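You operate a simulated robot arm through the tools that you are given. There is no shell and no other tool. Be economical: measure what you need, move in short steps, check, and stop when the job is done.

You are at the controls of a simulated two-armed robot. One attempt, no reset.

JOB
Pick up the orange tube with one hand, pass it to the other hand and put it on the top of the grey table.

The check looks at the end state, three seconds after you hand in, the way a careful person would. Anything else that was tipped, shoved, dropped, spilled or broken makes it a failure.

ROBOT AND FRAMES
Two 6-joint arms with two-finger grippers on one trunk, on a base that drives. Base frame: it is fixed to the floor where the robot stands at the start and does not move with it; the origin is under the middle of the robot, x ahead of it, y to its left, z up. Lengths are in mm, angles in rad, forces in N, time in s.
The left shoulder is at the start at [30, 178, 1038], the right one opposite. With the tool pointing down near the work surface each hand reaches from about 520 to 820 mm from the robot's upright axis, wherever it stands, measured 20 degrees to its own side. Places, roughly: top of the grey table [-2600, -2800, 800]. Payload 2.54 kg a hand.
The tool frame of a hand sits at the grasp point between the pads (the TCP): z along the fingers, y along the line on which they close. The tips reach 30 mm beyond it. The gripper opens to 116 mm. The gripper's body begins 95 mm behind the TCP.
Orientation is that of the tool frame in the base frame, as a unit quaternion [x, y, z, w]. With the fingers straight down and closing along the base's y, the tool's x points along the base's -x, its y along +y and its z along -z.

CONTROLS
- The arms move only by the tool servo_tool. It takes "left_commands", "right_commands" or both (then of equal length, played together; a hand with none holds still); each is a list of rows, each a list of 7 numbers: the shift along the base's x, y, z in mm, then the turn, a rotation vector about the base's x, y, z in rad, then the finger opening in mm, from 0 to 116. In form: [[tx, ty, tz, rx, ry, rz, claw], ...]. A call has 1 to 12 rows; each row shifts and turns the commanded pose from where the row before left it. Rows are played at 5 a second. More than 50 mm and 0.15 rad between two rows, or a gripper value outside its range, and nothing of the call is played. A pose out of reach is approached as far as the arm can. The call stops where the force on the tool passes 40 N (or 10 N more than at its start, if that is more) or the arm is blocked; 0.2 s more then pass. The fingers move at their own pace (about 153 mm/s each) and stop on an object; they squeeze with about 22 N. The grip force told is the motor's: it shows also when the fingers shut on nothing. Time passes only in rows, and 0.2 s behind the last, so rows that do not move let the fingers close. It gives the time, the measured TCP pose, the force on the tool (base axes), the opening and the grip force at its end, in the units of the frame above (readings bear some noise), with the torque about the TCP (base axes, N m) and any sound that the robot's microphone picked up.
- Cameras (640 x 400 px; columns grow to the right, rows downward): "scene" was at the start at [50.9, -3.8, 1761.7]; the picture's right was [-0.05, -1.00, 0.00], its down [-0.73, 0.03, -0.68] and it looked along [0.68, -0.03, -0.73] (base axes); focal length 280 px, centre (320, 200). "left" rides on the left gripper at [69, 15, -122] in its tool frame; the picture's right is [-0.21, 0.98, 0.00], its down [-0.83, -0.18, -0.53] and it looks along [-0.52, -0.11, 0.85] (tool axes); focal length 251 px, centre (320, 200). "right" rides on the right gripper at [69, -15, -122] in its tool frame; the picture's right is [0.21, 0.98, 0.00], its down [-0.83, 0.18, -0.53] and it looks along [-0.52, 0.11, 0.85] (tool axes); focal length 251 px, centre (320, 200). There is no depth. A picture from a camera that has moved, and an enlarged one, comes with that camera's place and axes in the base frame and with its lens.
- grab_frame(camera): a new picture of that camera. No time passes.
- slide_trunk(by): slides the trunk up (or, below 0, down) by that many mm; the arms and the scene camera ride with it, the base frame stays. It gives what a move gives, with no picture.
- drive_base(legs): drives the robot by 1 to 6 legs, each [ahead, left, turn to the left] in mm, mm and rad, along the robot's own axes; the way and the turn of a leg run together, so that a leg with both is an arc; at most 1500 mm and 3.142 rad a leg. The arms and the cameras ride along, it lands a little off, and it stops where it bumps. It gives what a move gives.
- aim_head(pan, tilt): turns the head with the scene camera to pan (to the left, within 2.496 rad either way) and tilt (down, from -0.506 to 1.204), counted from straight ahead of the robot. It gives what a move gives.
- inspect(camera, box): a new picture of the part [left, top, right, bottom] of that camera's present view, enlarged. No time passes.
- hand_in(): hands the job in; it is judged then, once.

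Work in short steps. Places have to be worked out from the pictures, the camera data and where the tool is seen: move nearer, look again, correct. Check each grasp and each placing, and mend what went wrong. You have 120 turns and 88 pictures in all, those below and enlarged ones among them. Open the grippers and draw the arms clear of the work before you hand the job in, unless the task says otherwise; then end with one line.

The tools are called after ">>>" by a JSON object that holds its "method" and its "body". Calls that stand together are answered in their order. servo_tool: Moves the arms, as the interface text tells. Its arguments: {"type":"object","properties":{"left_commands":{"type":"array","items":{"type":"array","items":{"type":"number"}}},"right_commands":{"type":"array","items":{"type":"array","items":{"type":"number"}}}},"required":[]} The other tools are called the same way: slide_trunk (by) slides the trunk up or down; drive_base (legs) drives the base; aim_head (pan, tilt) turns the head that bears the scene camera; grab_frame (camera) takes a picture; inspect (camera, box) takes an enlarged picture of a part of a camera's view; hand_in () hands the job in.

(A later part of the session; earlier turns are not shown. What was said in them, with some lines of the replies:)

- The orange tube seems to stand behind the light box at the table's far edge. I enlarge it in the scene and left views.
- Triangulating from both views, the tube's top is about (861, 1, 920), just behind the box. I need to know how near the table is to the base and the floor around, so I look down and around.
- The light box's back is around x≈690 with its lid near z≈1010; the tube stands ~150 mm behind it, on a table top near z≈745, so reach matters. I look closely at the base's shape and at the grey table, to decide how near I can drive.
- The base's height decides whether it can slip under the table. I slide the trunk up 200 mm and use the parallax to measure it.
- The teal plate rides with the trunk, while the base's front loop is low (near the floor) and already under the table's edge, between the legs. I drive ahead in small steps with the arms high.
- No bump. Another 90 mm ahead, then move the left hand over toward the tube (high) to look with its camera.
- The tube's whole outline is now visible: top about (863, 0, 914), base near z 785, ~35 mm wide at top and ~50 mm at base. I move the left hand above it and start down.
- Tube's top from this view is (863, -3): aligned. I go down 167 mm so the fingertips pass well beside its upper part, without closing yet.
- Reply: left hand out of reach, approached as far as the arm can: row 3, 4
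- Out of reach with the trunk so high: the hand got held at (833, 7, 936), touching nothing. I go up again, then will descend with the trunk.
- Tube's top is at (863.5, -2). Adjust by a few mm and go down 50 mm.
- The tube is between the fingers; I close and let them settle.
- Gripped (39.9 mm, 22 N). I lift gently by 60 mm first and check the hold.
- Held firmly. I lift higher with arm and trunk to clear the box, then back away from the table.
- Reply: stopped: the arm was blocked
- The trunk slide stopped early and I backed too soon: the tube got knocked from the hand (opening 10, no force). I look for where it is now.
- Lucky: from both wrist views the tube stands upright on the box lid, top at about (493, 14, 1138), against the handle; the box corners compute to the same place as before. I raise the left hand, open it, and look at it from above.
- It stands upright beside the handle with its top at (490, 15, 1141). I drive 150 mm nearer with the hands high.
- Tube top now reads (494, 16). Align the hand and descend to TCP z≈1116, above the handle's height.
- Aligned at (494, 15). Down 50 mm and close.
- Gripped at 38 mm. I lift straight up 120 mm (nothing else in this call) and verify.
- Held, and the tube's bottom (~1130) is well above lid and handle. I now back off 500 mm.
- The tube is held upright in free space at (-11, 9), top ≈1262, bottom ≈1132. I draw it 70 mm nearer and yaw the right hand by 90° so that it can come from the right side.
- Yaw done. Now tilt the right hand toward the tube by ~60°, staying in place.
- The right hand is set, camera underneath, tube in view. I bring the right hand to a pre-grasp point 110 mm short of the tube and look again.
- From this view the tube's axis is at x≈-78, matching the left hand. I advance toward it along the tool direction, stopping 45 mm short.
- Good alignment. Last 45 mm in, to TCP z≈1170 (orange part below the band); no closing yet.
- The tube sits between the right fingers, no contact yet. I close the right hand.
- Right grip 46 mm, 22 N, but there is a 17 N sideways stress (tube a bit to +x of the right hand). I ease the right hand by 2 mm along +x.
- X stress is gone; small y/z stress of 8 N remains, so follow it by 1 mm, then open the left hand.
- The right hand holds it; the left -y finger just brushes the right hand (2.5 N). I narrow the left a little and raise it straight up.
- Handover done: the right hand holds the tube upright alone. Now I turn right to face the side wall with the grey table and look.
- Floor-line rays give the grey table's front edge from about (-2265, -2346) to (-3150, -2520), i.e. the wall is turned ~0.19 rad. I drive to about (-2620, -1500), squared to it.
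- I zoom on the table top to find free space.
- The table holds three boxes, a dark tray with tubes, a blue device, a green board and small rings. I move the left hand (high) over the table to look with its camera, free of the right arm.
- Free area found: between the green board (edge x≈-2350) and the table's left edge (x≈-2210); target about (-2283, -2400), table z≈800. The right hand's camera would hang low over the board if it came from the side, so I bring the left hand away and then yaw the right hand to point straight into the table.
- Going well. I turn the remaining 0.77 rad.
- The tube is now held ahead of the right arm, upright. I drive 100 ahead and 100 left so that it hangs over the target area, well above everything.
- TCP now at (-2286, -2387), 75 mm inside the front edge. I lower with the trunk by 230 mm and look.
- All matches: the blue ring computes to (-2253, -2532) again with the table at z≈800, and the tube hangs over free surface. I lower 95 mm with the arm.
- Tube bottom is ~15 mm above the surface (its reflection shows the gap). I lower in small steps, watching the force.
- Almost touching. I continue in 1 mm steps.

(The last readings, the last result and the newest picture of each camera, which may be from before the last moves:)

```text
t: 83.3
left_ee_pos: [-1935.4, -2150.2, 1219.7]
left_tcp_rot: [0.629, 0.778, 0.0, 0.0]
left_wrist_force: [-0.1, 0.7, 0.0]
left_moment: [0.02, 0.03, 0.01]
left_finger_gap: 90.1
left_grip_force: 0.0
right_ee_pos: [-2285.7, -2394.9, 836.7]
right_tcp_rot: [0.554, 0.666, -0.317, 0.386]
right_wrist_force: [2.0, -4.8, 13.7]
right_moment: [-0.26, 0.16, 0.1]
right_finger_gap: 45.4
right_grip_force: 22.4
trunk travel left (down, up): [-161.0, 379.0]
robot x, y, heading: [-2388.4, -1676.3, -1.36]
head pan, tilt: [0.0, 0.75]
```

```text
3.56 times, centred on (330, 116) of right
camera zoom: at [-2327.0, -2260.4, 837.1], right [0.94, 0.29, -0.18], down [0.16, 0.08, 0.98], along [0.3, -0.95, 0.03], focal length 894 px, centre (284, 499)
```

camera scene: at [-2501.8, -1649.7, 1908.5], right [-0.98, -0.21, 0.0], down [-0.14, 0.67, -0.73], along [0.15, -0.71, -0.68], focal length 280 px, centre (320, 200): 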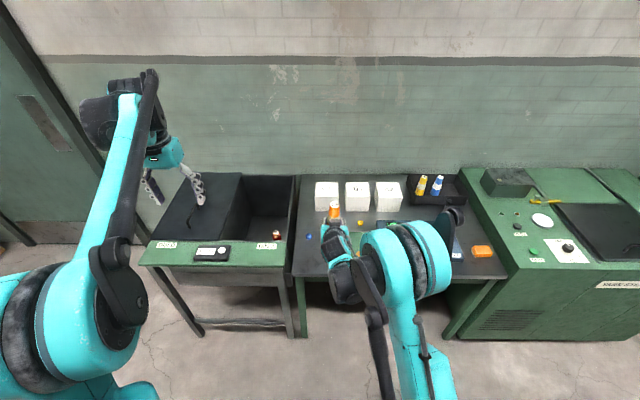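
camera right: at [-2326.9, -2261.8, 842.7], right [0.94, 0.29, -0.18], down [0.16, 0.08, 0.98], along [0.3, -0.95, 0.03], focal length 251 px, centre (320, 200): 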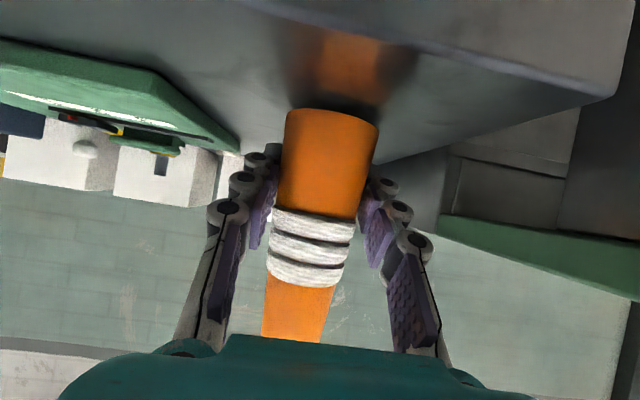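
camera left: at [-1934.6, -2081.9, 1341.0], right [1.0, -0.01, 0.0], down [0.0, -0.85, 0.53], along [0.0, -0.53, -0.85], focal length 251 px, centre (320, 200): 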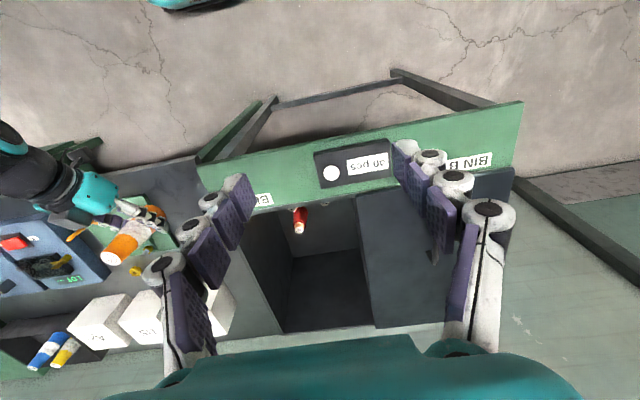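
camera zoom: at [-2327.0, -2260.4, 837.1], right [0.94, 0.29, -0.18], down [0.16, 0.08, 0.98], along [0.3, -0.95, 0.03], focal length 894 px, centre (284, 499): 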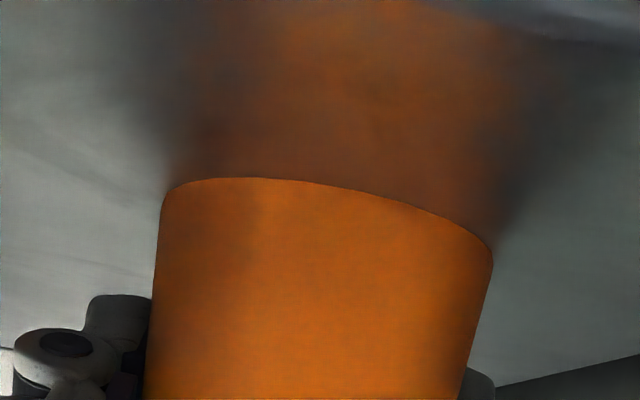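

Contact (14 N). I ease half a millimetre and open the right hand gently.

>>> {"method": "servo_tool", "body": {"right_commands": [[0, 0, 0.6, 0, 0, 0, 10], [0, 0, 0, 0, 0, 0, 10], [0, 0, 0, 0, 0, 0, 50], [0, 0, 0, 0, 0, 0, 56], [0, 0, 0, 0, 0, 0, 64], [0, 0, 0, 0, 0, 0, 74], [0, 0, 0, 0, 0, 0, 74]]}}

>>> {"method": "grab_frame", "body": {"camera": "right"}}

```text
t: 84.9
left_ee_pos: [-1934.0, -2152.5, 1219.7]
left_tcp_rot: [0.628, 0.778, 0.0, 0.0]
left_wrist_force: [0.7, -1.0, -1.2]
left_moment: [0.01, 0.01, -0.01]
left_finger_gap: 89.9
left_grip_force: 0.0
right_ee_pos: [-2286.9, -2396.2, 835.1]
right_tcp_rot: [0.554, 0.667, -0.315, 0.385]
right_wrist_force: [0.1, -0.1, -0.9]
right_moment: [-0.01, 0.0, 0.0]
right_finger_gap: 74.1
right_grip_force: 0.0
trunk travel left (down, up): [-161.0, 379.0]
robot x, y, heading: [-2389.8, -1676.3, -1.357]
head pan, tilt: [0.0, 0.75]
```

```text
21 pictures are left
camera right: at [-2327.2, -2260.6, 836.8], right [0.94, 0.29, -0.18], down [0.16, 0.08, 0.98], along [0.3, -0.95, 0.03], focal length 251 px, centre (320, 200)
```

right: 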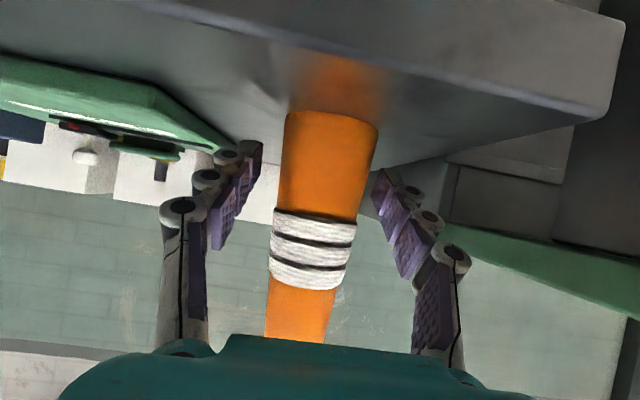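

The tube stands on its own, with both fingers clear. I withdraw along the tool's axis, back and up.

>>> {"method": "servo_tool", "body": {"right_commands": [[-1.6, 8.5, 5, 0, 0, 0, 74], [-3.2, 17, 10, 0, 0, 0, 74], [-3.2, 17, 10, 0, 0, 0, 74], [-3.2, 17, 10, 0, 0, 0, 74], [-4, 21, 13, 0, 0, 0, 74], [-4, 21, 13, 0, 0, 0, 74], [-4, 21, 20, 0, 0, 0, 74], [-4, 21, 30, 0, 0, 0, 74]]}}

>>> {"method": "grab_frame", "body": {"camera": "right"}}

>>> {"method": "inspect", "body": {"camera": "scene", "box": [240, 160, 480, 310]}}

```text
t: 86.7
left_ee_pos: [-1935.4, -2149.9, 1220.3]
left_tcp_rot: [0.629, 0.778, 0.0, 0.001]
left_wrist_force: [-0.1, 0.9, 0.2]
left_moment: [-0.08, -0.01, -0.01]
left_finger_gap: 89.9
left_grip_force: 0.1
right_ee_pos: [-2301.5, -2269.8, 965.6]
right_tcp_rot: [0.554, 0.667, -0.316, 0.385]
right_wrist_force: [0.7, 0.6, -0.4]
right_moment: [0.0, -0.02, 0.01]
right_finger_gap: 74.0
right_grip_force: 0.1
right hand out of reach, approached as far as the arm can: row 3, 4, 5, 6
trunk travel left (down, up): [-161.0, 379.0]
robot x, y, heading: [-2391.7, -1676.3, -1.356]
head pan, tilt: [0.0, 0.75]
```

```text
20 pictures are left
camera right: at [-2342.7, -2135.6, 967.2], right [0.94, 0.29, -0.18], down [0.16, 0.08, 0.98], along [0.3, -0.95, 0.03], focal length 251 px, centre (320, 200)
```

right: 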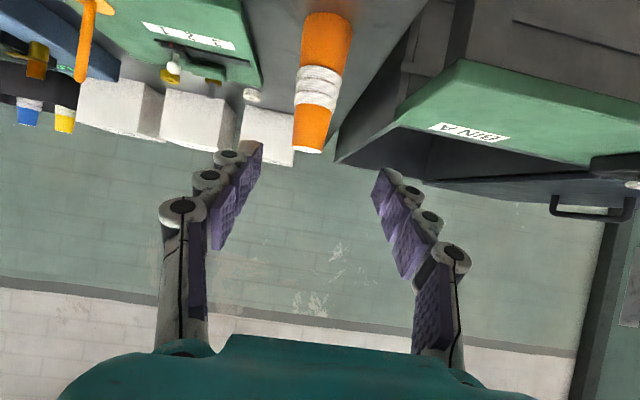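

```text
2.67 times, centred on (360, 235) of scene
camera zoom: at [-2379.8, -1724.6, 1678.6], right [-0.98, -0.21, 0.0], down [-0.14, 0.67, -0.73], along [0.15, -0.72, -0.68], focal length 746 px, centre (213, 107)
```

zoom: 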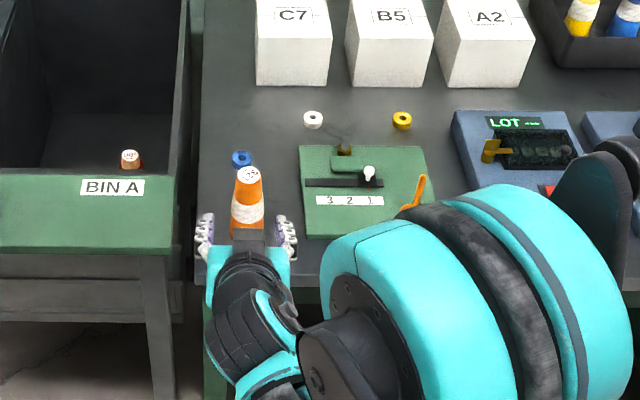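

The tube stands upright on the grey top, hand clear. I back the robot away and check everything on the table.

>>> {"method": "drive_base", "body": {"legs": [[-500, 0, 0]]}}

>>> {"method": "aim_head", "body": {"pan": 0, "tilt": 0.55}}

>>> {"method": "inspect", "body": {"camera": "scene", "box": [200, 140, 520, 340]}}

```text
t: 89.7
left_ee_pos: [-2041.0, -1657.4, 1218.6]
left_tcp_rot: [0.628, 0.778, 0.001, 0.0]
left_wrist_force: [-0.4, -0.1, -0.6]
left_moment: [-0.02, 0.02, -0.01]
left_finger_gap: 90.0
left_grip_force: 0.1
right_ee_pos: [-2407.4, -1777.3, 966.4]
right_tcp_rot: [0.554, 0.667, -0.316, 0.386]
right_wrist_force: [-1.1, -0.6, 1.0]
right_moment: [-0.02, -0.01, 0.02]
right_finger_gap: 73.9
right_grip_force: 0.0
trunk travel left (down, up): [-161.0, 379.0]
robot x, y, heading: [-2494.8, -1181.6, -1.362]
head pan, tilt: [0.0, 0.75]
```

```text
t: 90.4
left_ee_pos: [-2040.9, -1657.1, 1219.3]
left_tcp_rot: [0.628, 0.778, 0.0, -0.001]
left_wrist_force: [0.2, -0.1, 0.3]
left_moment: [0.02, 0.0, 0.01]
left_finger_gap: 89.8
left_grip_force: 0.0
right_ee_pos: [-2407.2, -1777.7, 965.2]
right_tcp_rot: [0.554, 0.666, -0.317, 0.386]
right_wrist_force: [1.0, 0.7, -0.2]
right_moment: [0.01, 0.0, 0.03]
right_finger_gap: 74.0
right_grip_force: 0.0
trunk travel left (down, up): [-161.0, 379.0]
robot x, y, heading: [-2495.8, -1181.1, -1.358]
head pan, tilt: [0.0, 0.55]
```

```text
2.00 times, centred on (360, 240) of scene
camera zoom: at [-2483.4, -1239.2, 1695.8], right [-0.98, -0.21, 0.0], down [-0.11, 0.51, -0.85], along [0.18, -0.83, -0.52], focal length 560 px, centre (240, 120)
```

zoom: 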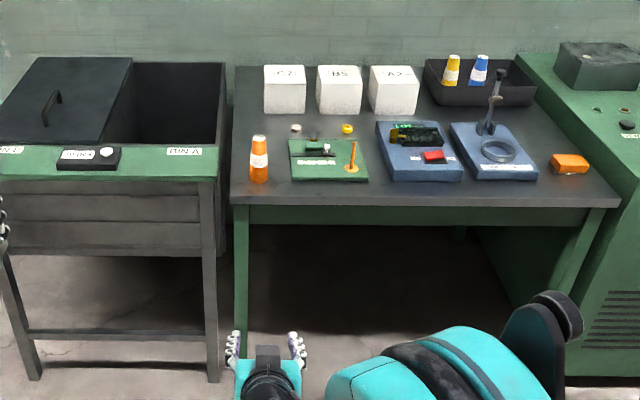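

The orange tube stands on the grey table, and everything else on it is as before. The arms are clear and open, so I hand in.

>>> {"method": "hand_in", "body": {}}

```text
The job is handed in.
```

The orange tube stands upright on the grey table, picked up with the left hand, passed to the right and set down; on the first lift it was knocked out of the left hand and landed upright on the light box lid, but I re-gripped it there and by camera the box had not moved.
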